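You operate a simulated robot arm through the tools that you are given. There is no shell and no other tool.

Carry out the task below with a simulated robot arm. There is one attempt and no reset: what you move stays moved.

Task
Give the vial in the green holder one 10 ml shot of water.
Fine: set the red dose knob and swing the spout over first; spout aside after, then rest the black bung on the vial; leave the other vials alone. Where these are worked on the way, their far stop is far enough and under half their travel is too little: white spout.
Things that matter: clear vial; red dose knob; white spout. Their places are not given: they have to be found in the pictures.

The check looks at the end state, three seconds after you hand in, the way a careful person would. Anything else that was tipped, shoved, dropped, spilled or broken makes it a failure.

Robot
A 7-joint arm with a fingered hand, fixed in place. Base frame: the origin is on the floor under the middle of its stand, x ahead of it, y to its left, z up; the work surface is at about z = 0.8. Lengths are in m, angles in degrees, forces in N, time in s.
It reaches about 1.089 m from its shoulder. Its first joint turns from -149.0 to 149.0 degrees. Payload 3.5 kg.
The tool frame sits at the grasp point between the pads (the TCP): z along the fingers, y along the line on which they close. The tips reach 0.03 m beyond it. The gripper opens to 0.104 m; its body begins 0.035 m behind the TCP. The gripper is a hand of 4 fingers: y runs from the thumb to the fingers, the wrist lies at [-0.015, -0.11, -0.186] in the tool frame, and closing takes about 1.5 s.
Orientation is told as [roll, pitch, yaw] about the base's x, y, z axes, in that order, counted from this pose: with the fingers straight down and the wrist toward the robot, the tool's x, y and z point along [0, 1, 0], [1, 0, 0] and [0, 0, -1] of the base frame.

Tools
- The arm moves only by the tool move_arm. Its argument "series" is a list of rows, each a list of 6 numbers: the shift along the tool's x, y, z in units of 500 mm (1.0 is 500 mm), then the turn, a rotation vector about the tool's x, y, z in units of 90 degrees (1.0 is 90 degrees). In form: [[x, y, z, rx, ry, rz], ...]. A call has 1 to 20 rows; each row is the pose to reach, as a shift and turn from the pose commanded when the call began, along the tool's axes at that moment. "jaw" is the opening, from 0 (shut) to 1 (fully open), set as the call begins (left out, the last holds). A call with a number of a shift or a turn outside -1 to 1 is refused whole. A row lasts 0.2 s, in which the tool goes at most 0.05 m and 8.6 degrees; a call with a longer step from one row to the next is refused whole, and so is a gripper value outside its range. Where a pose cannot be reached the arm comes as near as it can. A force on the tool above 40 N (or 10 N above the force at the start of the call, whichever is more), or a blocked arm, ends the call early, and 0.2 s more pass. Each finger travels about 0.045 m/s and halts on what it meets, pressing with about 31 N; the grip force reading is that of the motor and also rises with nothing between the fingers. The clock runs only during rows and for 0.2 s after the last one: add rows that repeat a pose to give the fingers time. The reply holds the time, the measured pose of the TCP, the force on the tool along the base axes, the opening and the grip force, in the units named above and with some noise, with the torque about the TCP (base axes, N m) and any sound that the robot's microphone picked up, and new pictures: "views" is both (left out), scene, wrist or none.
- Cameras (640 x 400 px; columns grow to the right, rows downward): "scene" is fixed at [0.2185, 0.6512, 1.6412]; the picture's right is [-0.24, -0.97, 0.00], its down [-0.76, 0.19, -0.62] and it looks along [0.60, -0.15, -0.79] (base axes); focal length 214 px, centre (320, 200). "wrist" rides on the gripper at [0.061, -0.092, -0.13] in the tool frame; the picture's right is [-0.81, 0.28, -0.52], its down [-0.53, -0.71, 0.46] and it looks along [-0.24, 0.64, 0.72] (tool axes); focal length 275 px, centre (320, 200).
- slide_trunk(by): slides the trunk up (or, below 0, down) by that many m; the arm rides with it, the base frame stays. It gives what a move gives, with no picture.
- finger_targets(index, middle, ring, thumb_bend, thumb_turn): sets how far each is bent, from 0 (flat) to 1 (curled in); at 0.3 the hand is open as for a grip, at 0.7 the pads meet at the TCP. One left out holds its place. A second passes; each finger stops where it meets its share of the squeeze, and holds until it gets a number again. A gripper value or a shape takes the hand back. It gives what a move gives, with no picture; readings hold the bend of each and the force on the fingers (four entries, about 0 where the hand has none), thumb and palm. thumb_turn goes from beside the hand (0) to across from the fingers (1), as for a grip.
- set_grasp(shape): the hand has 4 fingers and takes this shape, open, in about a second: jaw (thumb against the fingers, like two jaws); tri (thumb and two fingers); tip (a fingertip pinch); poke (one finger out to press); point (the index stretched); flat (the hand flat); cup (the hand cupped); fist (a fist). The gripper value then closes the fingers along that shape, each until it touches; the sizes above hold for jaw. It gives what a move gives, with no picture.
- probe_pixels(camera, pixels): for up to 12 pixels [column, row] of the newest picture of that camera ("zoom" is the newest enlarged one), the place [x, y, z] in the base frame of the surface seen there, good to about 0.002 m. It takes no simulated time.
- enlarge(camera, box): a new picture of the part [left, top, right, bottom] of that camera's present view, enlarged. It takes no simulated time.
- job_done(): hands the job in; it is judged then, once.

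Open the gripper and draw the arm clear of the work before you hand the job in, unless the task says otherwise.

The tools are called after "Call:" as name(argument=value, ...) on one line, values as JSON. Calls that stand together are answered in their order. move_arm: Moves the arm, as the interface text tells. Its arguments: {"type":"object","properties":{"series":{"type":"array"},"jaw":{"type":"number"},"views":{"type":"string","enum":["both","scene","wrist","none"]}},"required":["series"]} The other tools are called the same way: slide_trunk (by) moves the trunk up or down; set_grasp (shape) gives the hand a shape; finger_targets (index, middle, ring, thumb_bend, thumb_turn) moves the fingers one by one; probe_pixels (camera, pixels) gives the place of the surface under pixels of a picture; enlarge (camera, box) takes an enlarged picture of a part of a camera's view; job_done () hands the job in.

At the start:

```text
clock: 0.0
tool_pos: [0.6668, 0.4137, 1.3379]
tcp_rot: [0.0, 0.1, 0.1]
wrist_force: [0.4, 0.1, -0.7]
wrist_torque: [0.0, 0.0, 0.01]
grip_width: 0.1036
grip_force: 0.0
shape: jaw
bend: [0.3, 0.3, 0.3, 0.3, 0.98]
finger forces: [0.1, 0.0, 0.0, 0.0, 0.0, 0.0]
trunk travel left (down, up): [-0.6, 0.11]
```

scene: 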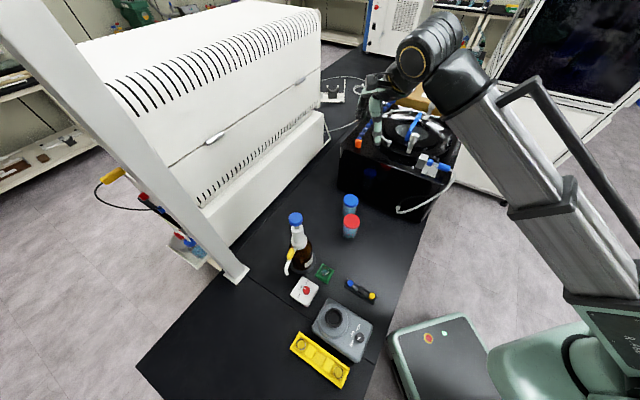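
wrist: 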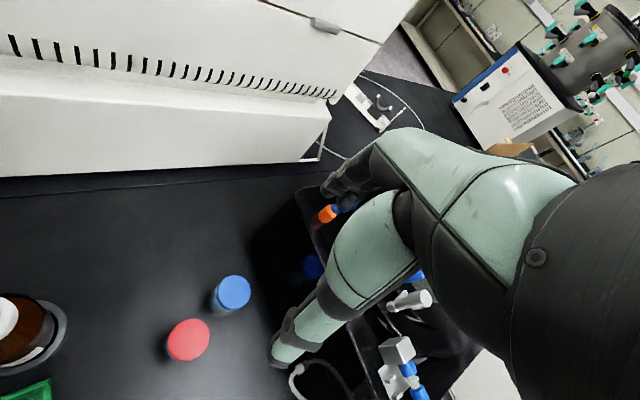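

The scene shows a brown bottle with a dispenser near (298,245), green holder near (325,272), a white/red item near (304,291), and a black thing near (335,315). I enlarge that region to identify the parts.

Call:
enlarge(camera="scene", box=[260, 190, 400, 290])

Call:
enlarge(camera="scene", box=[270, 270, 400, 390])

```text
4.00 times, centred on (330, 240) of scene
```

zoom: 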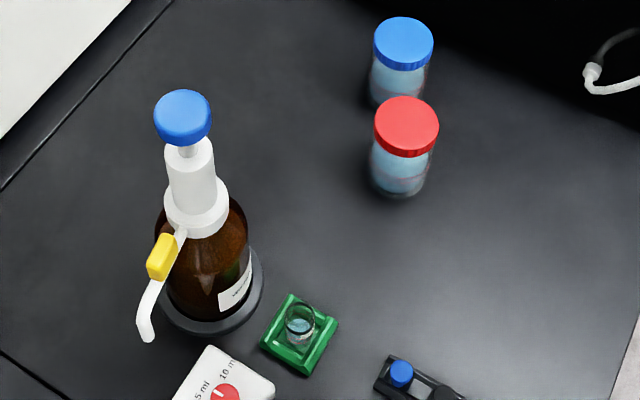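

```text
3.33 times, centred on (335, 330) of scene
```

zoom: 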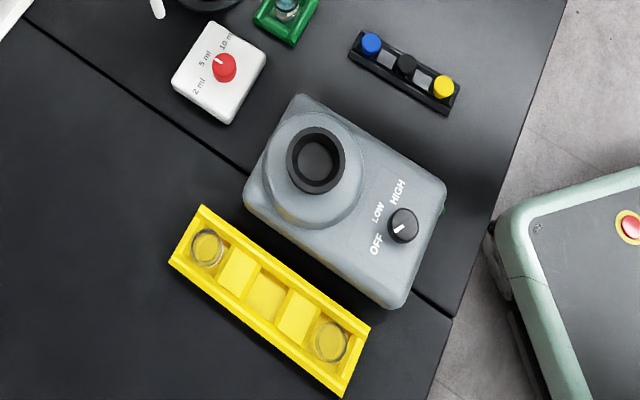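

The picture shows a bottle-top dispenser (blue plunger, white spout with yellow lever), a dose box with a red knob (2/5/10 ml), a bung rack (blue, black, yellow), and the vial in green. I zoom further and measure.

Call:
enlarge(camera="scene", box=[284, 270, 324, 310])

Call:
probe_pixels(camera="zoom", pixels=[[320, 200], [200, 200], [440, 200], [320, 100], [320, 300]])

Call:
probe_pixels(camera="scene", pixels=[[295, 218], [296, 213], [300, 226], [302, 242], [290, 254], [286, 272], [325, 270], [315, 275], [334, 270], [351, 283], [361, 289], [372, 296]])

```text
10.00 times, centred on (304, 290) of scene
```

zoom: 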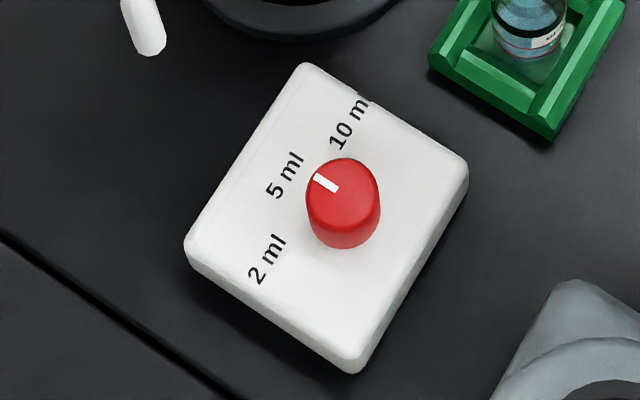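

```text
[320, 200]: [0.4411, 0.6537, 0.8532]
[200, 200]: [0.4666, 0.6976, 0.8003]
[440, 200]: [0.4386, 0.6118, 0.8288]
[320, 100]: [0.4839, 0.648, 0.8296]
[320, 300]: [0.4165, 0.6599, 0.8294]
```

```text
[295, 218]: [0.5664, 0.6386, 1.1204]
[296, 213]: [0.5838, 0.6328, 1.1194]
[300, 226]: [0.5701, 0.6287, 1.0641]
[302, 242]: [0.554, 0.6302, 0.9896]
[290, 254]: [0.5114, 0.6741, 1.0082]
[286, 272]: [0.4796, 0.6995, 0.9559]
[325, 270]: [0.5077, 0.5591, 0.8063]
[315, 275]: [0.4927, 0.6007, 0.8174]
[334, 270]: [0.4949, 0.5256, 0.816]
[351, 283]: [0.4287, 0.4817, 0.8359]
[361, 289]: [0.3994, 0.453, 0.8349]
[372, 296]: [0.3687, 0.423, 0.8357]
```

I measure the red knob's top, its marker and the labels in the enlarged picture.

Call:
probe_pixels(camera="zoom", pixels=[[343, 193], [318, 178], [336, 188], [372, 193], [343, 165], [343, 245], [310, 195], [349, 120], [284, 175], [267, 260], [305, 70], [460, 165]])

Call:
enlarge(camera="scene", box=[275, 205, 345, 290])

```text
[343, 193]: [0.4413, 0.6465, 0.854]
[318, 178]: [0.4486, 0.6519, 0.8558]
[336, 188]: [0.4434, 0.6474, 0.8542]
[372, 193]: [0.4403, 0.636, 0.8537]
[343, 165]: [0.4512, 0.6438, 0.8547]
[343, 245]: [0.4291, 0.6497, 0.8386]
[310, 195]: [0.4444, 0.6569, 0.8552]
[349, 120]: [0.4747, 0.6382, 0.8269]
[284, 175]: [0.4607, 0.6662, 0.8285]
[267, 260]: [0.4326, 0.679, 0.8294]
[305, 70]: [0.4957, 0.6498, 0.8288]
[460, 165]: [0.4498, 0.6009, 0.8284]
```

```text
4.71 times, centred on (310, 248) of scene
```

zoom: 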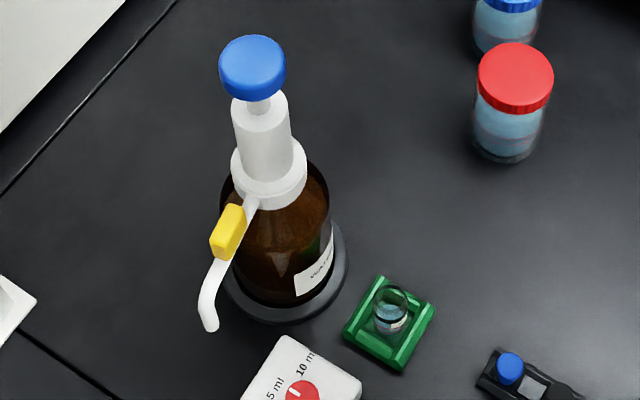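

I zoom in on the dispenser head and spout and measure their geometry.

Call:
enlarge(camera="scene", box=[272, 205, 328, 240])

Call:
probe_pixels(camera="zoom", pixels=[[265, 140], [265, 90], [265, 175], [265, 60], [220, 100], [315, 100], [278, 220], [262, 210], [300, 210], [320, 260], [320, 330], [270, 350]])

```text
11.43 times, centred on (300, 222) of scene
```

zoom: 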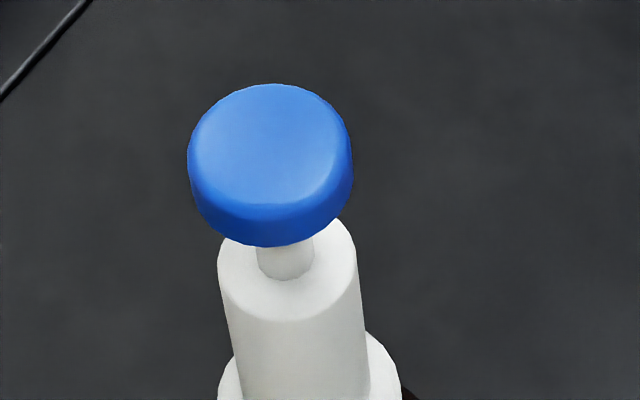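

```text
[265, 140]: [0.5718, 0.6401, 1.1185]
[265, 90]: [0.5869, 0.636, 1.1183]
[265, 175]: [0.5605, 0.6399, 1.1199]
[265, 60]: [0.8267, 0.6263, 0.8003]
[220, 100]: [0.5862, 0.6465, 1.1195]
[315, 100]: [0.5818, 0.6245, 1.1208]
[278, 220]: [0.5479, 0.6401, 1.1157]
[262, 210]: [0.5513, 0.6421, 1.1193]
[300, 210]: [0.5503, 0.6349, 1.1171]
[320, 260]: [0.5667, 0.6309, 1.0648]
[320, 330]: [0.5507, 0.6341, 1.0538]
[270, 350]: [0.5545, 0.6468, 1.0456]
```

Cap top is at z≈1.119 with the body top at ≈1.065, so the plunger is raised. Next I measure the spout and the yellow tab.

Call:
enlarge(camera="scene", box=[272, 238, 328, 278])

Call:
probe_pixels(camera="zoom", pixels=[[320, 200]])

```text
10.00 times, centred on (300, 258) of scene
```

zoom: 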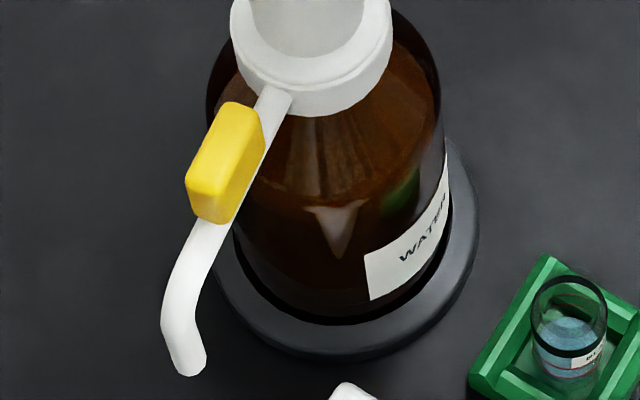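

```text
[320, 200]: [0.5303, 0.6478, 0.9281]
```

Call:
probe_pixels(camera="zoom", pixels=[[272, 105], [225, 125], [200, 185], [245, 140], [215, 205], [205, 245], [180, 285], [180, 320], [190, 365], [260, 150], [250, 190], [310, 70]])

Call:
probe_pixels(camera="zoom", pixels=[[537, 300], [605, 300], [570, 278], [570, 345], [570, 360], [570, 300], [545, 260], [635, 310], [475, 385], [440, 130], [300, 340], [475, 220]])

```text
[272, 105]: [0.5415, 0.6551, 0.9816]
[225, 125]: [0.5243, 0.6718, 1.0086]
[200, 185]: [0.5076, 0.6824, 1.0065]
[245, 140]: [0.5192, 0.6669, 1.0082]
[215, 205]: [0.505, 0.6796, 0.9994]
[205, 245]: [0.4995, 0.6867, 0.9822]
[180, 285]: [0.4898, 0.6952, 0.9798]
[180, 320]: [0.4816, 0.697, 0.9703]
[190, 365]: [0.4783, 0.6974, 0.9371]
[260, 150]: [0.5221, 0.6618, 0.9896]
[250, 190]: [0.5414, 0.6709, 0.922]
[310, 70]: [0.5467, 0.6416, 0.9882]
```

```text
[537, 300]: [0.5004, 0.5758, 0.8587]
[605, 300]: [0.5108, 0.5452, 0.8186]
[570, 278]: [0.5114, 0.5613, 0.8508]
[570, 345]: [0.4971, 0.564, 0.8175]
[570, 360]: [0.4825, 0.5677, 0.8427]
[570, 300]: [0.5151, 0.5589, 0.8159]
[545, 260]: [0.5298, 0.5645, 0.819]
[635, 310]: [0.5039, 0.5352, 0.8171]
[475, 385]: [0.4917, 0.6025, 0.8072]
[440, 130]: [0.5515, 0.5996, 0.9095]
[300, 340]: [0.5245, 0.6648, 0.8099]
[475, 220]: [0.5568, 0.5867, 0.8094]
```

I now look at the bung rack and the mixer next to it in detail.

Call:
enlarge(camera="scene", box=[336, 268, 386, 308])

Call:
probe_pixels(camera="zoom", pixels=[[320, 200], [240, 150], [225, 120], [290, 130], [340, 150], [310, 220], [345, 195], [350, 240], [440, 260], [420, 320], [520, 350], [160, 150]])

```text
10.00 times, centred on (361, 288) of scene
```

zoom: 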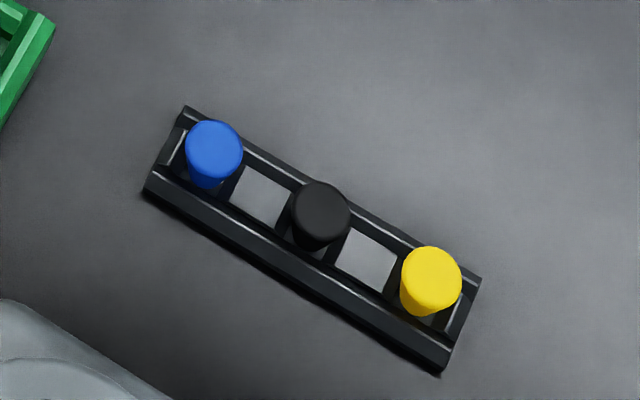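

```text
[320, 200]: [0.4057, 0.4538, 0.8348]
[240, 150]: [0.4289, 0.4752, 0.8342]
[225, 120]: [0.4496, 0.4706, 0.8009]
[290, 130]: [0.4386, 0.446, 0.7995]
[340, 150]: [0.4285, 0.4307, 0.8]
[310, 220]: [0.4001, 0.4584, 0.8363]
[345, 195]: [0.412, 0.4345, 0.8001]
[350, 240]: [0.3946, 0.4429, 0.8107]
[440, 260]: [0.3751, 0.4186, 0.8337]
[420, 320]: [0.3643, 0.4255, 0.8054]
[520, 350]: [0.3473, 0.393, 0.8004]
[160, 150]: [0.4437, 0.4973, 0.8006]
```

I see the bung tops at z≈0.835 spaced about 0.042 apart. I set the fingertip-pinch shape now, in free air, to learn where the fingers are.

Call:
set_grasp(shape="tip")

Call:
enlarge(camera="scene", box=[320, 30, 480, 180])

Call:
enlarge(camera="wrist", box=[0, 0, 640, 400])

```text
clock: 0.9
tool_pos: [0.6647, 0.4128, 1.3381]
tcp_rot: [0.1, 0.0, 0.0]
wrist_force: [0.0, -0.3, 0.5]
wrist_torque: [0.02, 0.02, -0.05]
grip_width: 0.1036
grip_force: 0.0
shape: tip
bend: [0.3, 0.98, 0.99, 0.3, 0.98]
finger forces: [0.1, 0.1, 0.0, 0.1, 0.0, 0.0]
trunk travel left (down, up): [-0.6, 0.11]
```

```text
2.67 times, centred on (400, 105) of scene
```

zoom: 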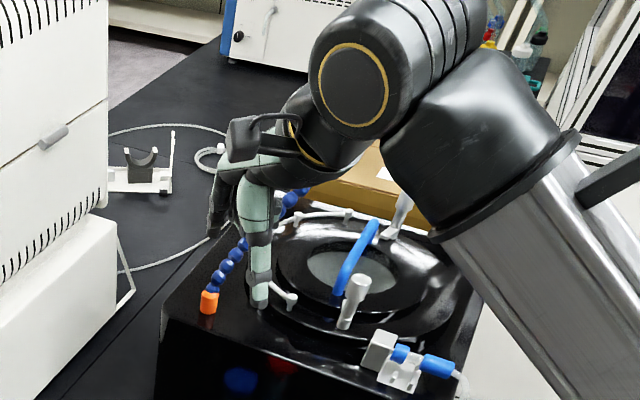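

```text
1.00 times, centred on (320, 200) of wrist (not enlarged: the box is as wide or as high as the picture)
```

zoom: 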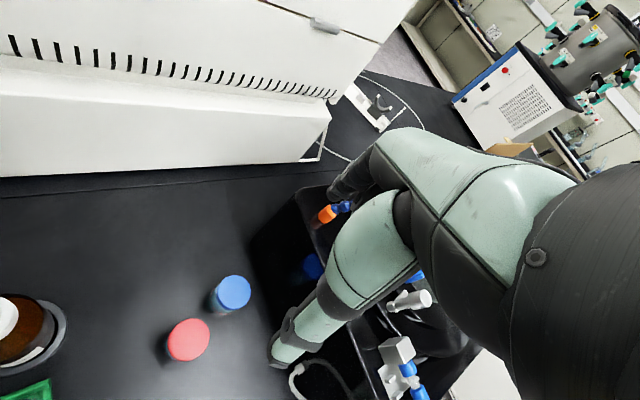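

I measure the hand outline in this picture to learn the finger envelope relative to the TCP.

Call:
enlarge(camera="scene", box=[350, 60, 430, 160])

Call:
probe_pixels(camera="zoom", pixels=[[320, 200]])

```text
4.00 times, centred on (390, 110) of scene
```

zoom: 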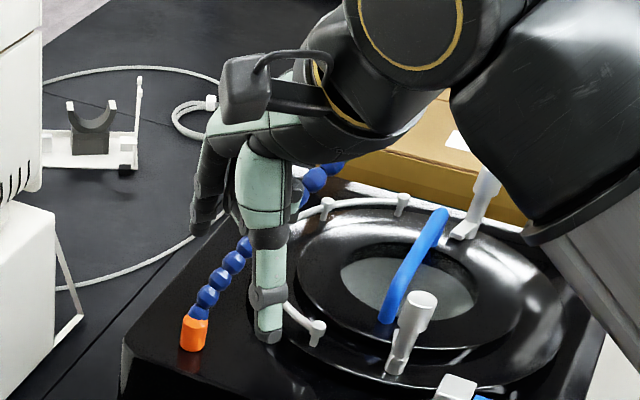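

```text
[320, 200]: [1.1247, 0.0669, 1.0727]
```

Call:
probe_pixels(camera="zoom", pixels=[[268, 332], [268, 290], [268, 240], [265, 190], [265, 150], [240, 180], [288, 190], [203, 200], [205, 150], [230, 120], [240, 85], [285, 130]])

```text
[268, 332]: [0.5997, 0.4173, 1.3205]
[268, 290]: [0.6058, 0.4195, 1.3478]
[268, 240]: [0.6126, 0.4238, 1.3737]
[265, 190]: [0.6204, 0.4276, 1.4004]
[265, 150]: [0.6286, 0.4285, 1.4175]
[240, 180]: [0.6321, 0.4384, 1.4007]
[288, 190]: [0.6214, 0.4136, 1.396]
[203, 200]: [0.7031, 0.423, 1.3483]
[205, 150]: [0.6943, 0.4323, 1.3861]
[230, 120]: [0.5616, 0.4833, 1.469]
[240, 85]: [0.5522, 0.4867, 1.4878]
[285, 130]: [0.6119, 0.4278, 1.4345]
```

The thumb tip is ≈0.06 m on the robot side of the TCP and the camera housing sits on tool +x. I move above the work area (about [0.42, 0.60, 1.19]) with a 45° yaw for a closer look.

Call:
move_arm(series=[[0.042, -0.055, 0.033, 0, 0, -0.055], [0.084, -0.111, 0.067, 0, 0, -0.111], [0.127, -0.167, 0.1, 0, 0, -0.167], [0.169, -0.222, 0.133, 0, 0, -0.222], [0.211, -0.278, 0.167, 0, 0, -0.278], [0.253, -0.333, 0.2, 0, 0, -0.333], [0.296, -0.389, 0.233, 0, 0, -0.389], [0.338, -0.444, 0.267, 0, 0, -0.444], [0.38, -0.5, 0.3, 0, 0, -0.5], [0.38, -0.5, 0.3, 0, 0, -0.5]], views="both")

```text
clock: 3.1
tool_pos: [0.4164, 0.604, 1.1883]
tcp_rot: [0.0, -0.1, 45.2]
wrist_force: [0.4, 0.3, -1.0]
wrist_torque: [-0.01, 0.03, -0.01]
grip_width: 0.1034
grip_force: 0.1
shape: tip
bend: [0.3, 0.98, 0.99, 0.3, 0.98]
finger forces: [0.0, 0.1, 0.1, 0.1, 0.0, 0.0]
trunk travel left (down, up): [-0.6, 0.11]
```

scene: 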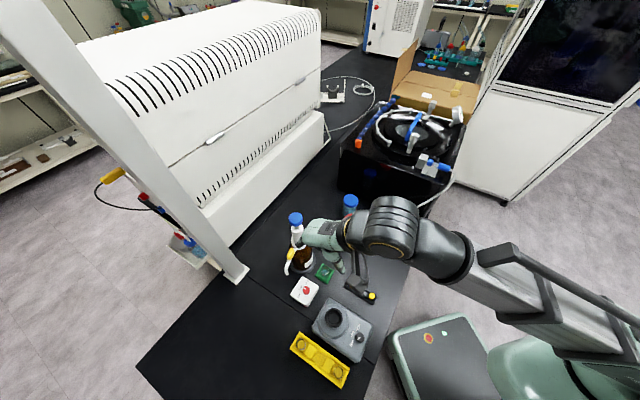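
wrist: 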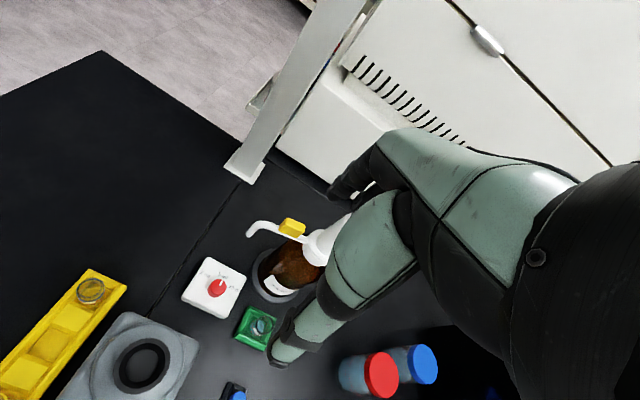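

The wrist view now shows the box with the knob at (217,288), vial at (258,328) and spout at (265,230). I enlarge there.

Call:
enlarge(camera="wrist", box=[170, 200, 310, 350])

Call:
probe_pixels(camera="zoom", pixels=[[320, 200]])

```text
2.67 times, centred on (240, 275) of wrist
```

zoom: 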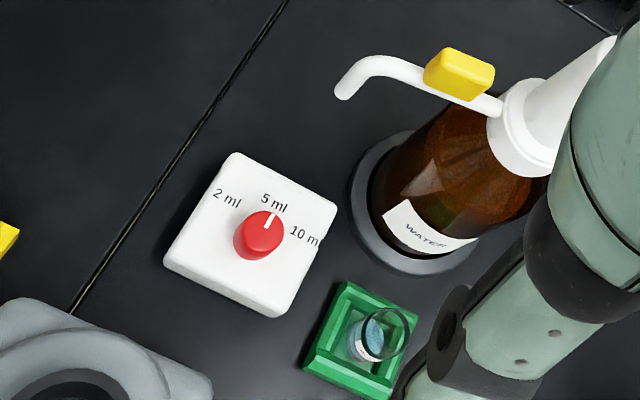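

```text
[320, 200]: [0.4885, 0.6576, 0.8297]
```

I probe the vial rim, knob top and spout from this second viewpoint.

Call:
probe_pixels(camera="zoom", pixels=[[389, 308], [372, 330], [408, 335], [390, 358], [263, 232], [263, 213], [284, 235], [242, 235], [268, 220], [345, 85], [385, 62], [460, 72]])

Call:
enlarge(camera="wrist", box=[235, 300, 285, 350])

```text
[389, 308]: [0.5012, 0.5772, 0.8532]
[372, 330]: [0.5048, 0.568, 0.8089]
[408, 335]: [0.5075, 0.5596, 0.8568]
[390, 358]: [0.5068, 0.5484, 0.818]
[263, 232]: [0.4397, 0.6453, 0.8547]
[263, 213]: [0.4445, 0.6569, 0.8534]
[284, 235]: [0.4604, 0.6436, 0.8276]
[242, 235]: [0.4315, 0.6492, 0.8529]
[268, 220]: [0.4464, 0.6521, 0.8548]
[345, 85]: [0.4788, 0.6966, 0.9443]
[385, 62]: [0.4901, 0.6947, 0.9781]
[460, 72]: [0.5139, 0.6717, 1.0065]
```

```text
8.00 times, centred on (260, 325) of wrist
```

zoom: 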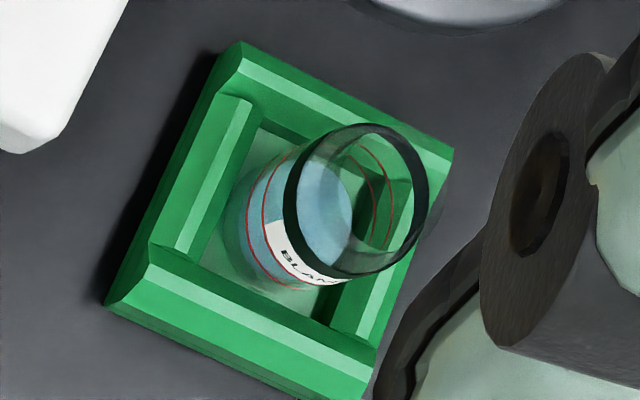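

I probe the vial rim in this enlarged picture for its centre and height.

Call:
probe_pixels(camera="zoom", pixels=[[357, 129], [300, 180], [286, 215], [312, 258], [360, 275], [400, 250], [424, 195], [412, 150], [240, 45], [450, 150], [110, 303], [370, 395]])

```text
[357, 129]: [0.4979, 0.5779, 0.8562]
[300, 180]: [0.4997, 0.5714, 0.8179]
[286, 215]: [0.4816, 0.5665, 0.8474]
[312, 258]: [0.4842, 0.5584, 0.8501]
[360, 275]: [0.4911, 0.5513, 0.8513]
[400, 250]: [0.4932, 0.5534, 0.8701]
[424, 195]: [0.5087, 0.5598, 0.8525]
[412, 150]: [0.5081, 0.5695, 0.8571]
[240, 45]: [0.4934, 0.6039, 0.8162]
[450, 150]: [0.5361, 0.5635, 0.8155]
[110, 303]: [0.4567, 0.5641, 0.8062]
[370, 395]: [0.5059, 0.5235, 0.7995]
```

The vial rim centre is ≈(0.495, 0.564), z≈0.853. I check the hand itself from the scene camera to see which fingers are out.

Call:
enlarge(camera="scene", box=[280, 205, 400, 285])

Call:
enlarge(camera="wrist", box=[260, 160, 440, 380])

```text
5.00 times, centred on (340, 245) of scene
```

zoom: 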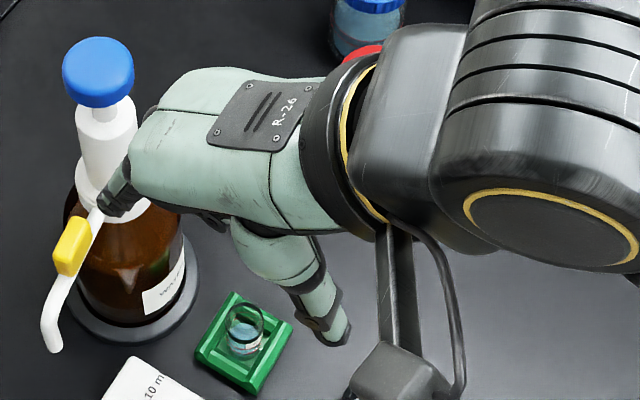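

```text
1.82 times, centred on (350, 270) of wrist
```

zoom: 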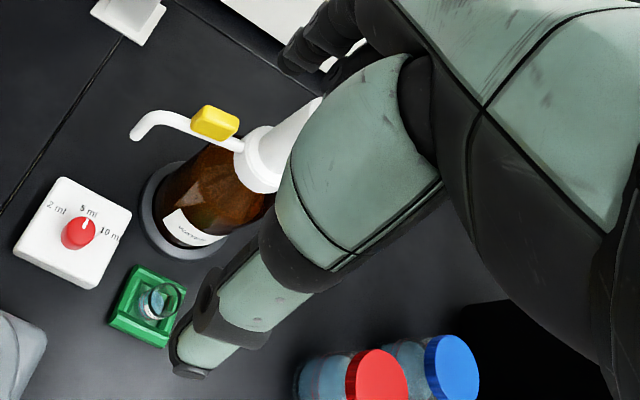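

I probe several points on the hand to build its envelope in the tool frame.

Call:
enlarge(camera="scene", box=[280, 205, 400, 285])

Call:
probe_pixels(camera="zoom", pixels=[[118, 165], [105, 205], [140, 130], [160, 95], [215, 70], [300, 80], [140, 185], [200, 210], [270, 150], [335, 335], [300, 270], [390, 370]])

```text
5.00 times, centred on (340, 245) of scene
```

zoom: 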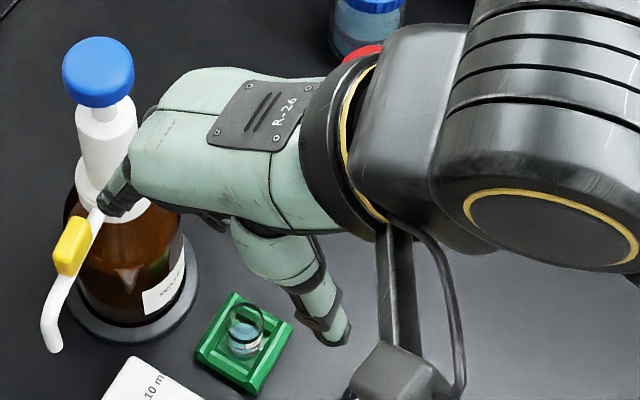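

```text
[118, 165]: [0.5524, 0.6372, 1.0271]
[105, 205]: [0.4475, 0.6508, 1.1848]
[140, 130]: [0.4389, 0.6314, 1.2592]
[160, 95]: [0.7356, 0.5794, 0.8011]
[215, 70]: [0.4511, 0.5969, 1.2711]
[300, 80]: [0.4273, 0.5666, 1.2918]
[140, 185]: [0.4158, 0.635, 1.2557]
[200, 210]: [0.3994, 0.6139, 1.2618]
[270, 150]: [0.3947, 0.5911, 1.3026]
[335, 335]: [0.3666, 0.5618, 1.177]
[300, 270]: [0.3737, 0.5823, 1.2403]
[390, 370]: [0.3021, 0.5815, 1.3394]
```

Envelope found: the fingers reach about 0.06 m in +y and the hand back is only about 0.07 m above the TCP. I move over the knob at safe height with yaw ≈10° and shut the pinch in air to see where the tips meet.

Call:
move_arm(series=[[0.005, 0.019, 0, 0, 0, 0.078], [0.009, 0.038, 0, 0, 0, 0.156], [0.014, 0.058, 0, 0, 0, 0.233], [0.018, 0.077, 0, 0, 0, 0.311], [0.0226, 0.096, 0, 0, 0, 0.389], [0.0226, 0.096, 0, 0, 0, 0.389], [0.0226, 0.096, 0, 0, 0, 0.389], [0.0226, 0.096, 0, 0, 0, 0.389], [0.0226, 0.096, 0, 0, 0, 0.389], [0.0226, 0.096, 0, 0, 0, 0.389]], jaw=0, views="both")

```text
clock: 5.3
tool_pos: [0.4431, 0.6454, 1.1878]
tcp_rot: [0.0, 0.0, 10.0]
wrist_force: [-1.5, 0.5, -0.1]
wrist_torque: [0.03, 0.01, 0.02]
grip_width: 0.0002
grip_force: 31.7
shape: tip
bend: [0.7, 1.0, 1.0, 0.55, 1.0]
finger forces: [0.0, 0.1, 0.0, 0.0, 0.1, 0.0]
trunk travel left (down, up): [-0.6, 0.11]
```

scene: 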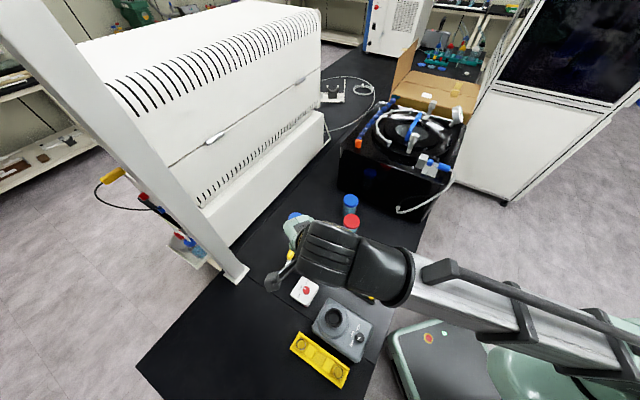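
wrist: 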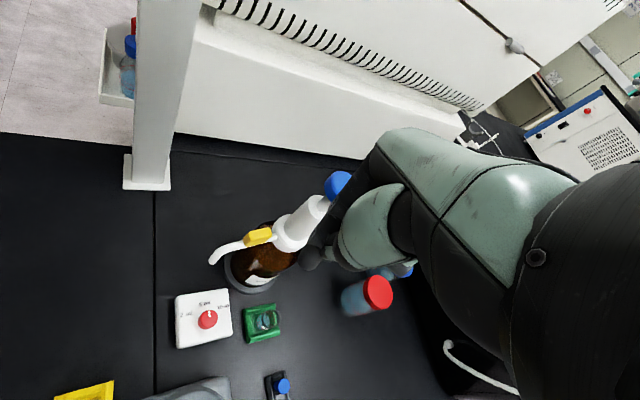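

The pinch closes near (313,255) in the wrist view. I zoom in to measure where the tips meet relative to the TCP.

Call:
enlarge(camera="wrist", box=[270, 200, 420, 290])

Call:
probe_pixels(camera="zoom", pixels=[[185, 255], [215, 240], [165, 225], [200, 200], [250, 285], [270, 240], [300, 120], [400, 150], [170, 250]])

```text
4.27 times, centred on (345, 245) of wrist
```

zoom: 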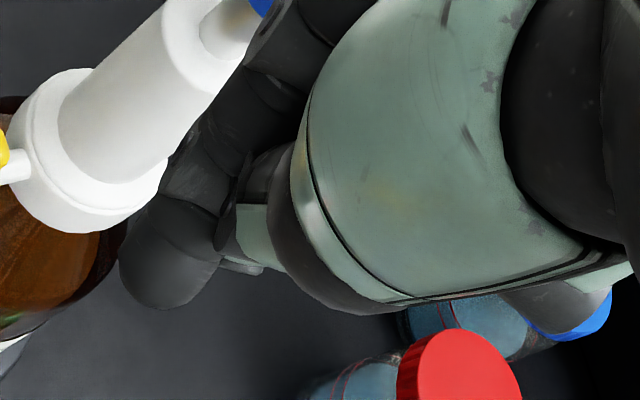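

```text
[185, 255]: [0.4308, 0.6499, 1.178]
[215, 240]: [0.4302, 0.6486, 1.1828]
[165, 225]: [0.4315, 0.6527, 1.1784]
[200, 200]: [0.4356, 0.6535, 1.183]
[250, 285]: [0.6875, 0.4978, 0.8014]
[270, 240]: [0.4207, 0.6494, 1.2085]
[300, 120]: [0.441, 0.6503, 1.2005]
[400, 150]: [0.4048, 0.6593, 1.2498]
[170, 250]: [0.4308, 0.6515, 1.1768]
```

I open the pinch part-way (about 40 mm) and look at where the finger pads sit before approaching the knob.

Call:
move_arm(series=[[0, 0, 0, 0, 0, 0], [0, 0, 0, 0, 0, 0], [0, 0, 0, 0, 0, 0], [0, 0, 0, 0, 0, 0], [0, 0, 0, 0, 0, 0]], jaw=0.4, views="wrist")

Call:
enlarge(camera="wrist", box=[250, 180, 410, 300])

```text
clock: 6.5
tool_pos: [0.4431, 0.6457, 1.1885]
tcp_rot: [0.0, 0.1, 10.0]
wrist_force: [0.0, -0.7, 0.4]
wrist_torque: [0.01, 0.0, -0.01]
grip_width: 0.0409
grip_force: 0.1
shape: tip
bend: [0.73, 0.98, 0.99, 0.73, 1.0]
finger forces: [0.0, 0.1, 0.0, 0.0, 0.0, 0.0]
trunk travel left (down, up): [-0.6, 0.11]
```

wrist: 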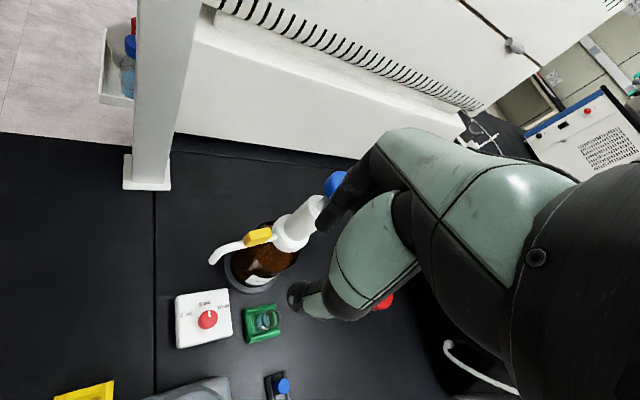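

```text
3.33 times, centred on (330, 240) of wrist
```

zoom: 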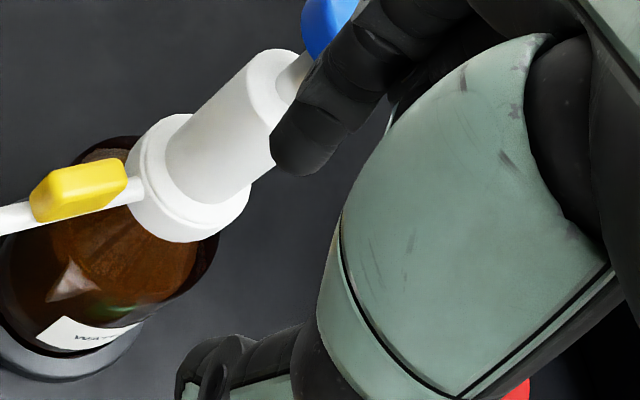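

The bend readings for this shape look odd, so I try explicit finger targets and look again.

Call:
finger_targets(index=0.5, thumb_bend=0.5, middle=1.0, ring=1.0, thumb_turn=1.0)

Call:
enlarge(camera="wrist", box=[250, 180, 410, 300])

```text
clock: 7.5
tool_pos: [0.4424, 0.6447, 1.1881]
tcp_rot: [0.1, 0.0, 9.9]
wrist_force: [-0.7, 0.1, 0.4]
wrist_torque: [-0.04, 0.0, 0.0]
grip_width: 0.0513
grip_force: 0.0
shape: fingers
bend: [0.5, 1.0, 1.0, 0.5, 1.0]
finger forces: [0.0, 0.0, 0.0, 0.0, 0.0, 0.1]
trunk travel left (down, up): [-0.6, 0.11]
```

```text
3.33 times, centred on (330, 240) of wrist
```

zoom: 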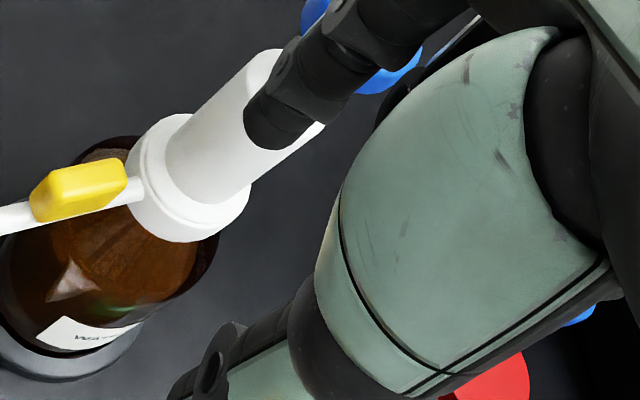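

I probe index tip and thumb tip at 0.5/0.5 bend.

Call:
probe_pixels(camera="zoom", pixels=[[275, 125], [278, 146], [250, 110], [300, 118], [300, 60], [340, 40], [215, 375], [270, 370], [190, 385], [320, 330], [290, 360]])

Call:
enlarge(camera="wrist", box=[240, 200, 400, 340])

```text
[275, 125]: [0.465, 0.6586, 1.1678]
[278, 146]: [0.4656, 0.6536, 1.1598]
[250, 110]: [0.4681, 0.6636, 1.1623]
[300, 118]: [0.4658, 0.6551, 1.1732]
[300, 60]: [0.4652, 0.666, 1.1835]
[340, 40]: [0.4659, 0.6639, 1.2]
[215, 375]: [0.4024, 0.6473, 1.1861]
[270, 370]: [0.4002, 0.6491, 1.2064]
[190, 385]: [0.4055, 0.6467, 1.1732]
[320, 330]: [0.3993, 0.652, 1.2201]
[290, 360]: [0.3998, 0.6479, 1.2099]
```

```text
2.86 times, centred on (320, 270) of wrist
```

zoom: 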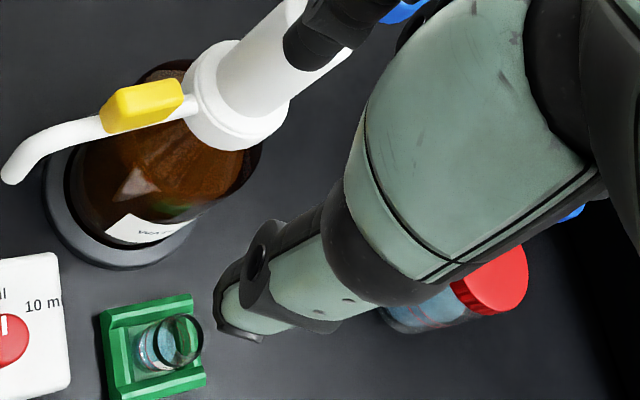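

Index inner pad is at y≈+0.025 and thumb at ≈−0.026 at 0.5 bend, symmetric about the TCP, tips ≈0.03 below. Now I refine the knob centre from this wrist view.

Call:
enlarge(camera="wrist", box=[170, 285, 240, 350])

Call:
probe_pixels(camera="zoom", pixels=[[320, 200]])

```text
6.15 times, centred on (205, 318) of wrist
```

zoom: 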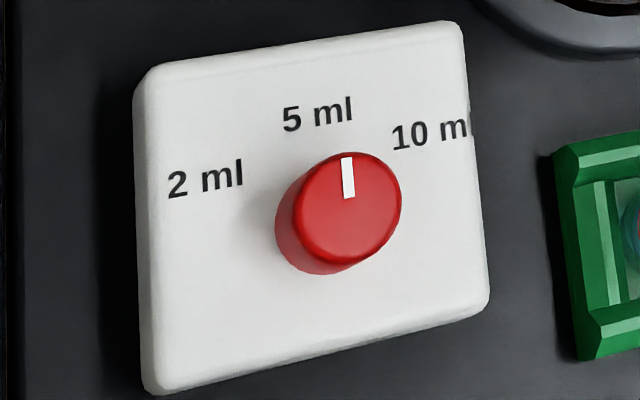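

```text
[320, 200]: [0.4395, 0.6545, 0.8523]
```

I probe the knob's rim points, marker, labels and box corners.

Call:
probe_pixels(camera="zoom", pixels=[[348, 208], [303, 212], [396, 202], [348, 160], [345, 254], [346, 165], [348, 193], [318, 115], [430, 133], [205, 180], [455, 30], [150, 380]])

```text
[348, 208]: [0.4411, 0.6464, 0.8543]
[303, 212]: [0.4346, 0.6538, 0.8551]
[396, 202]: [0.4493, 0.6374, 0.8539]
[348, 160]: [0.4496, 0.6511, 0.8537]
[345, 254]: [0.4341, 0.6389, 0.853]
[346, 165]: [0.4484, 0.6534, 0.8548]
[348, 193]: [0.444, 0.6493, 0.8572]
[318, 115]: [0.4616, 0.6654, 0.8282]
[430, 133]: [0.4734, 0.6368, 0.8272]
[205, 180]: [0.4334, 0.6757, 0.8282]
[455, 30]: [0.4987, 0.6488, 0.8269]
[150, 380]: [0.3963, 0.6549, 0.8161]
```

Knob centre is (0.442, 0.6455), top z≈0.8545; the 5 ml mark is at ≈45° and 10 ml at ≈−16° around it. Before lowering, I check forearm and mixer heights.

Call:
enlarge(camera="scene", box=[0, 0, 640, 400])

Call:
probe_pixels(camera="scene", pixels=[[330, 245], [380, 275], [420, 270], [500, 300], [600, 330], [335, 316], [355, 325], [345, 330], [318, 325], [275, 280], [372, 296], [315, 373]])

```text
1.00 times, centred on (320, 200) of scene (not enlarged: the box is as wide or as high as the picture)
```

zoom: 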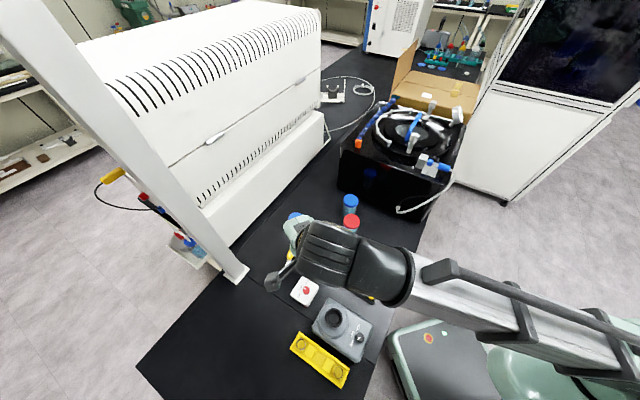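

```text
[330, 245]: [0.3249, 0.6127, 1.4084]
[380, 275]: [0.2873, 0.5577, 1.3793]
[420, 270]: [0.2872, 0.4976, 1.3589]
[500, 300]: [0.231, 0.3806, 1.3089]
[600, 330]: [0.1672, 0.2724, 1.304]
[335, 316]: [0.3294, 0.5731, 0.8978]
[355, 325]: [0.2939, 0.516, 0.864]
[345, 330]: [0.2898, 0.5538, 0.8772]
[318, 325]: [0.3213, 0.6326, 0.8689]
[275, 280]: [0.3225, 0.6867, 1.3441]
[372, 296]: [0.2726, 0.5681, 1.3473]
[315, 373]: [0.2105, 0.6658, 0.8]
```

The forearm will clear the mixer (top 0.90) when lowered. I descend straight down to z≈0.95 above the knob with the fingers half open.

Call:
move_arm(series=[[0, 0, 0.08, 0, 0, 0], [0, 0, 0.16, 0, 0, 0], [0, 0, 0.24, 0, 0, 0], [0, 0, 0.32, 0, 0, 0], [0, 0, 0.4, 0, 0, 0], [0, 0, 0.476, 0, 0, 0], [0, 0, 0.476, 0, 0, 0]], views="both")

```text
clock: 9.1
tool_pos: [0.4404, 0.6455, 0.9489]
tcp_rot: [0.1, 0.0, 10.0]
wrist_force: [0.3, 0.5, 0.0]
wrist_torque: [0.0, 0.02, -0.01]
grip_width: 0.0513
grip_force: 0.0
shape: fingers
bend: [0.5, 1.0, 1.0, 0.5, 1.0]
finger forces: [0.0, 0.0, 0.0, 0.1, 0.1, 0.1]
trunk travel left (down, up): [-0.6, 0.11]
```

scene: 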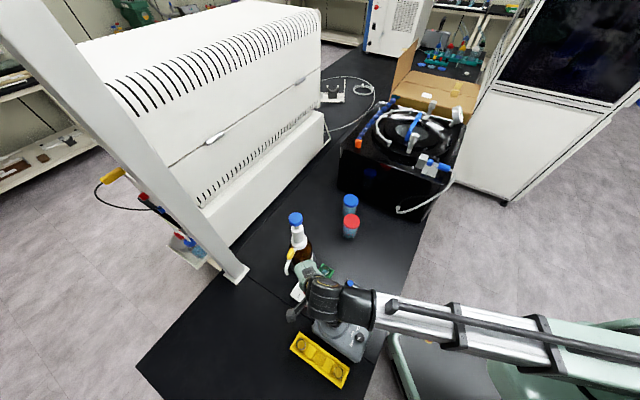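
wrist: 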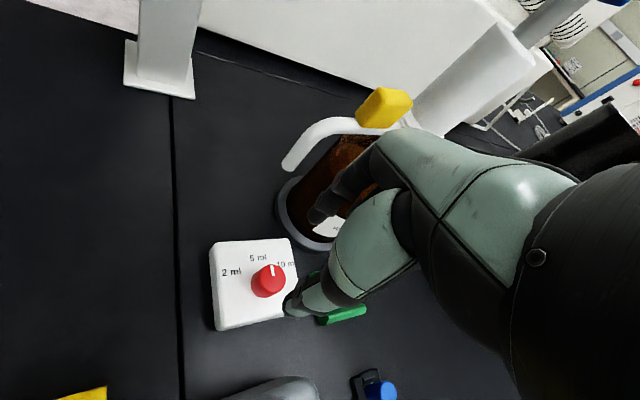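

All clear so far. I check how much clearance the wrist and forearm have over the mixer before lowering the last 85 mm.

Call:
enlarge(camera="scene", box=[270, 200, 430, 320])

Call:
probe_pixels(camera="scene", pixels=[[325, 300], [345, 300], [355, 310], [380, 310], [440, 325], [520, 350], [295, 313], [350, 325], [300, 265], [310, 270], [292, 260], [285, 270]])

```text
3.33 times, centred on (350, 260) of scene
```

zoom: 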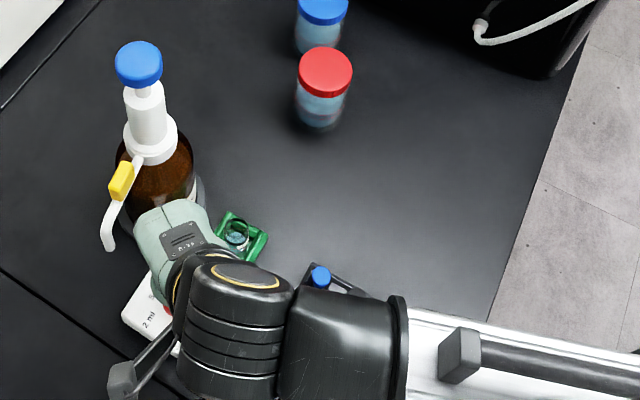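

```text
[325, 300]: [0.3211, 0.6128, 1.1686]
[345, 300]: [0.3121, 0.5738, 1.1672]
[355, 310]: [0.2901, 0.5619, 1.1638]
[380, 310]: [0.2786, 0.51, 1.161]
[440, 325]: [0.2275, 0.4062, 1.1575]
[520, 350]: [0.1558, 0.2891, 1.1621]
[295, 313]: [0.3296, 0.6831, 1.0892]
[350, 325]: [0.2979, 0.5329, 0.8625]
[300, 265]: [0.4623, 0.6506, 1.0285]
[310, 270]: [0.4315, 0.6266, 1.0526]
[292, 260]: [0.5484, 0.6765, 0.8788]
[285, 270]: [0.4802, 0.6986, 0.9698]
```

Clearance looks fine (forearm bottom ≈1.05 now). I lower to z≈0.895 so the tips are still just above the knob, then check alignment.

Call:
move_arm(series=[[0, 0.001, 0.04, 0, 0, 0], [0, 0.002, 0.08, 0, 0, 0], [0, 0.003, 0.108, 0, 0, 0], [0, 0.003, 0.108, 0, 0, 0], [0, 0.003, 0.108, 0, 0, 0]], views="wrist")

Call:
enlarge(camera="wrist", box=[240, 180, 400, 310])

```text
clock: 10.3
tool_pos: [0.443, 0.6454, 0.8939]
tcp_rot: [0.1, 0.0, 10.0]
wrist_force: [-0.1, -0.2, -1.0]
wrist_torque: [0.0, 0.01, -0.03]
grip_width: 0.0516
grip_force: 0.2
shape: fingers
bend: [0.5, 1.0, 1.0, 0.5, 1.0]
finger forces: [0.0, 0.0, 0.0, 0.1, 0.0, 0.0]
trunk travel left (down, up): [-0.6, 0.11]
```

wrist: 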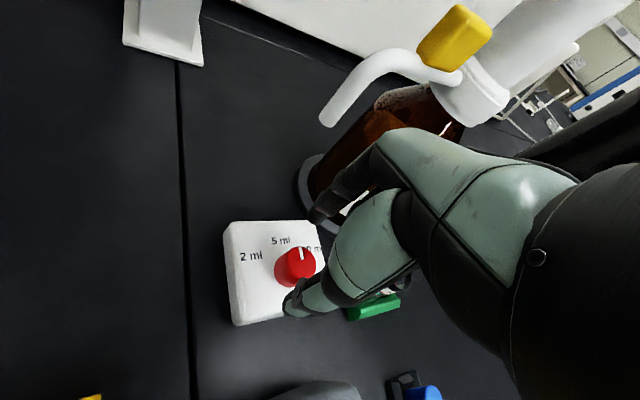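

```text
3.08 times, centred on (320, 245) of wrist
```

zoom: 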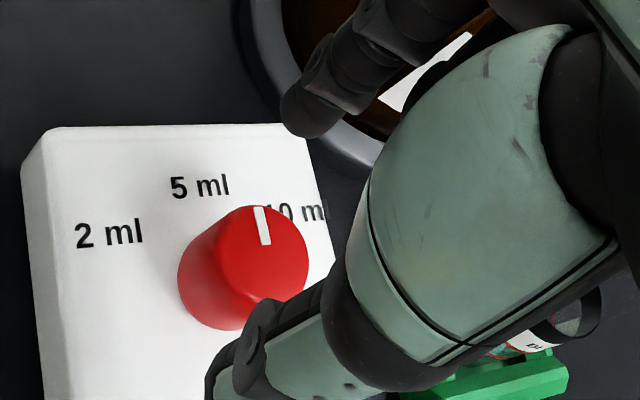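

The knob (zoom 243,265) is between index tip and thumb. I lower 27 mm so the tips straddle the knob, just above the box top.

Call:
move_arm(series=[[0, -0.001, 0.02, 0, 0, 0], [0, -0.001, 0.04, 0, 0, 0], [0, -0.001, 0.055, 0, 0, 0], [0, -0.001, 0.055, 0, 0, 0]], views="wrist")

Call:
enlarge(camera="wrist", box=[240, 180, 400, 310])

```text
clock: 11.3
tool_pos: [0.4418, 0.6449, 0.8692]
tcp_rot: [0.0, 0.0, 10.0]
wrist_force: [-0.4, -0.2, 0.3]
wrist_torque: [-0.01, -0.01, -0.01]
grip_width: 0.0514
grip_force: 0.1
shape: fingers
bend: [0.5, 1.0, 1.0, 0.5, 1.0]
finger forces: [0.0, 0.0, 0.1, 0.0, 0.1, 0.0]
trunk travel left (down, up): [-0.6, 0.11]
```

wrist: 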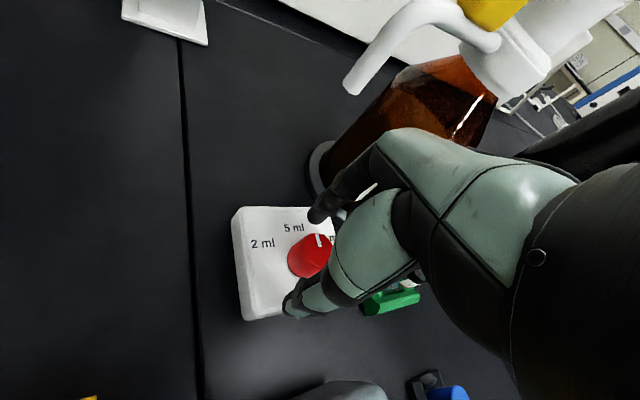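

```text
3.08 times, centred on (320, 245) of wrist
```

zoom: 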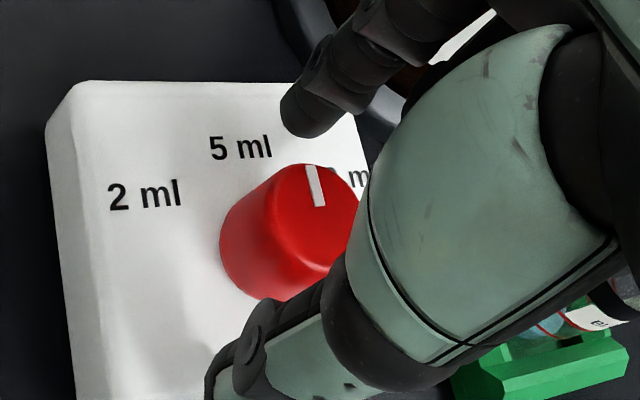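

Alignment looks right: the knob's top centre is at about zoom (322,215), which is where the TCP axis projects. I lower 3 mm more and close index and thumb evenly in steps.

Call:
move_arm(series=[[0, 0, 0.006, 0, 0, 0], [0, 0, 0.006, 0, 0, 0]], views="none")

Call:
finger_targets(index=0.58, thumb_bend=0.58)

```text
clock: 11.9
tool_pos: [0.4422, 0.6463, 0.8662]
tcp_rot: [0.0, -0.1, 9.9]
wrist_force: [0.1, -0.1, 0.5]
wrist_torque: [-0.04, 0.01, -0.01]
grip_width: 0.0512
grip_force: 0.0
shape: fingers
bend: [0.5, 1.0, 1.0, 0.5, 1.0]
finger forces: [0.1, 0.0, 0.0, 0.0, 0.1, 0.0]
trunk travel left (down, up): [-0.6, 0.11]
```

```text
clock: 12.9
tool_pos: [0.4427, 0.6466, 0.8668]
tcp_rot: [0.0, 0.0, 10.0]
wrist_force: [-0.5, -0.7, -0.1]
wrist_torque: [-0.01, 0.02, -0.01]
grip_width: 0.0345
grip_force: 0.1
shape: fingers
bend: [0.57, 1.0, 1.0, 0.57, 1.0]
finger forces: [0.0, 0.0, 0.0, 0.0, 0.0, 0.0]
trunk travel left (down, up): [-0.6, 0.11]
```

No contact yet at 34 mm. I continue in a small step.

Call:
finger_targets(index=0.605, thumb_bend=0.605)

Call:
enlarge(camera="wrist", box=[270, 190, 370, 290])

```text
clock: 13.9
tool_pos: [0.4429, 0.6471, 0.8656]
tcp_rot: [-0.1, 0.0, 10.1]
wrist_force: [0.4, -0.6, 0.0]
wrist_torque: [-0.01, 0.02, -0.03]
grip_width: 0.0266
grip_force: 0.0
shape: fingers
bend: [0.6, 1.0, 1.0, 0.6, 1.0]
finger forces: [0.0, 0.1, 0.0, 0.1, 0.0, 0.0]
trunk travel left (down, up): [-0.6, 0.11]
```

```text
4.00 times, centred on (320, 240) of wrist
```

zoom: 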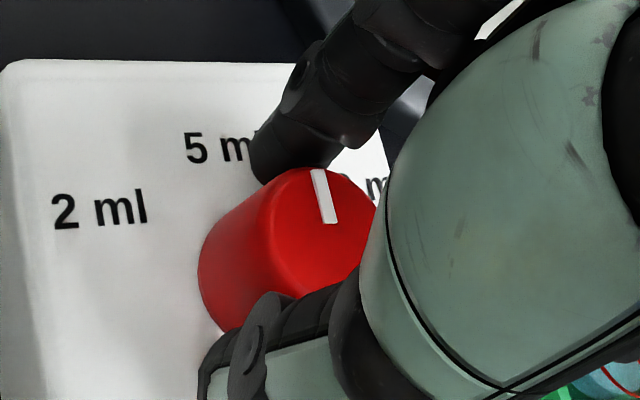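

Both digits are about to touch. I close further to grip, watching the finger forces.

Call:
finger_targets(index=0.63, thumb_bend=0.63)

```text
clock: 14.9
tool_pos: [0.4416, 0.6456, 0.8656]
tcp_rot: [0.0, 0.0, 10.0]
wrist_force: [0.0, -0.1, -0.5]
wrist_torque: [0.06, -0.01, 0.0]
grip_width: 0.0226
grip_force: 0.9
shape: fingers
bend: [0.61, 1.0, 1.0, 0.62, 1.0]
finger forces: [1.1, 0.1, 0.0, 0.1, 0.9, 0.0]
trunk travel left (down, up): [-0.6, 0.11]
```

Contact on both sides (1.1 N and 0.9 N). I squeeze more for a firm turn.

Call:
finger_targets(index=0.7, thumb_bend=0.7)

```text
clock: 15.9
tool_pos: [0.4429, 0.6464, 0.8659]
tcp_rot: [0.0, 0.0, 10.1]
wrist_force: [0.5, 0.5, -1.7]
wrist_torque: [0.01, 0.02, -0.01]
grip_width: 0.0204
grip_force: 5.3
shape: fingers
bend: [0.62, 1.0, 1.0, 0.64, 1.0]
finger forces: [5.2, 0.0, 0.0, 0.0, 5.4, 0.0]
trunk travel left (down, up): [-0.6, 0.11]
```

Grip is balanced at about 5 N. I turn the knob clockwise (seen from above) by 30° first and check torque and picture.

Call:
move_arm(series=[[0, 0, 0, 0, 0, 0.056], [0, 0, 0, 0, 0, 0.111], [0, 0, 0, 0, 0, 0.167], [0, 0, 0, 0, 0, 0.222], [0, 0, 0, 0, 0, 0.278], [0, 0, 0, 0, 0, 0.333], [0, 0, 0, 0, 0, 0.333]], views="both")

Call:
enlarge(camera="wrist", box=[250, 180, 370, 290])

```text
clock: 17.5
tool_pos: [0.442, 0.6469, 0.8657]
tcp_rot: [0.0, 0.0, -20.0]
wrist_force: [0.4, 2.5, 0.8]
wrist_torque: [0.07, -0.03, -0.02]
grip_width: 0.0201
grip_force: 6.3
shape: fingers
bend: [0.63, 1.0, 1.0, 0.64, 1.0]
finger forces: [6.4, 0.0, 0.1, 0.1, 5.8, 0.1]
trunk travel left (down, up): [-0.6, 0.11]
```

scene: 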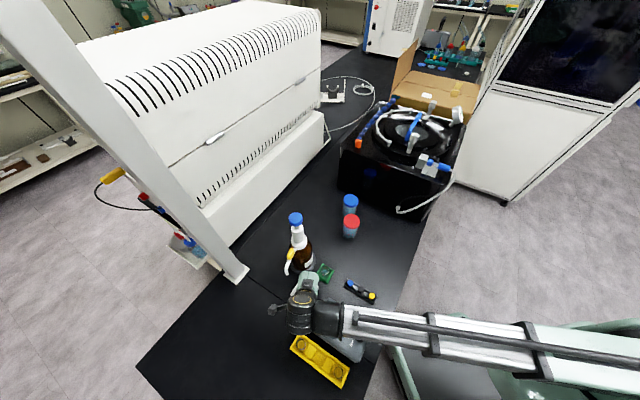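
wrist: 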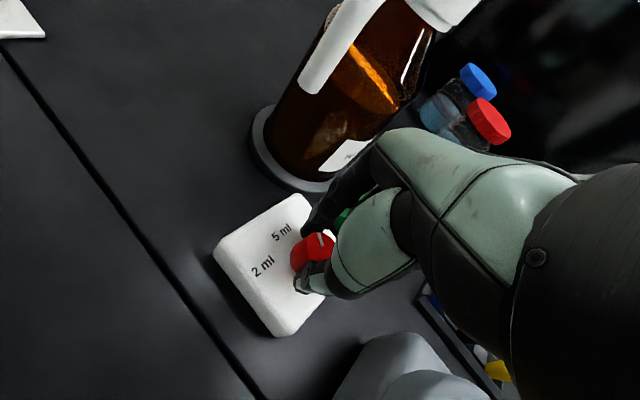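

```text
3.64 times, centred on (310, 235) of wrist
```

zoom: 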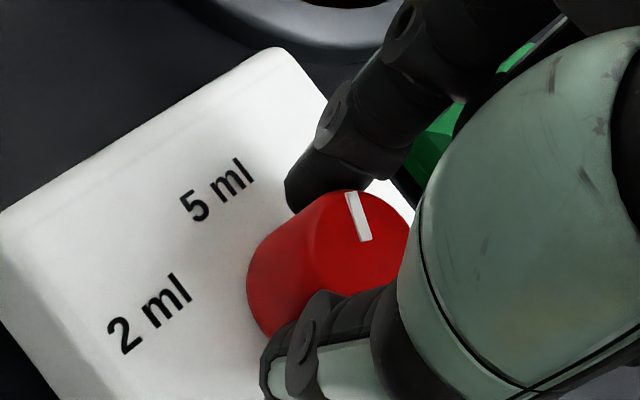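

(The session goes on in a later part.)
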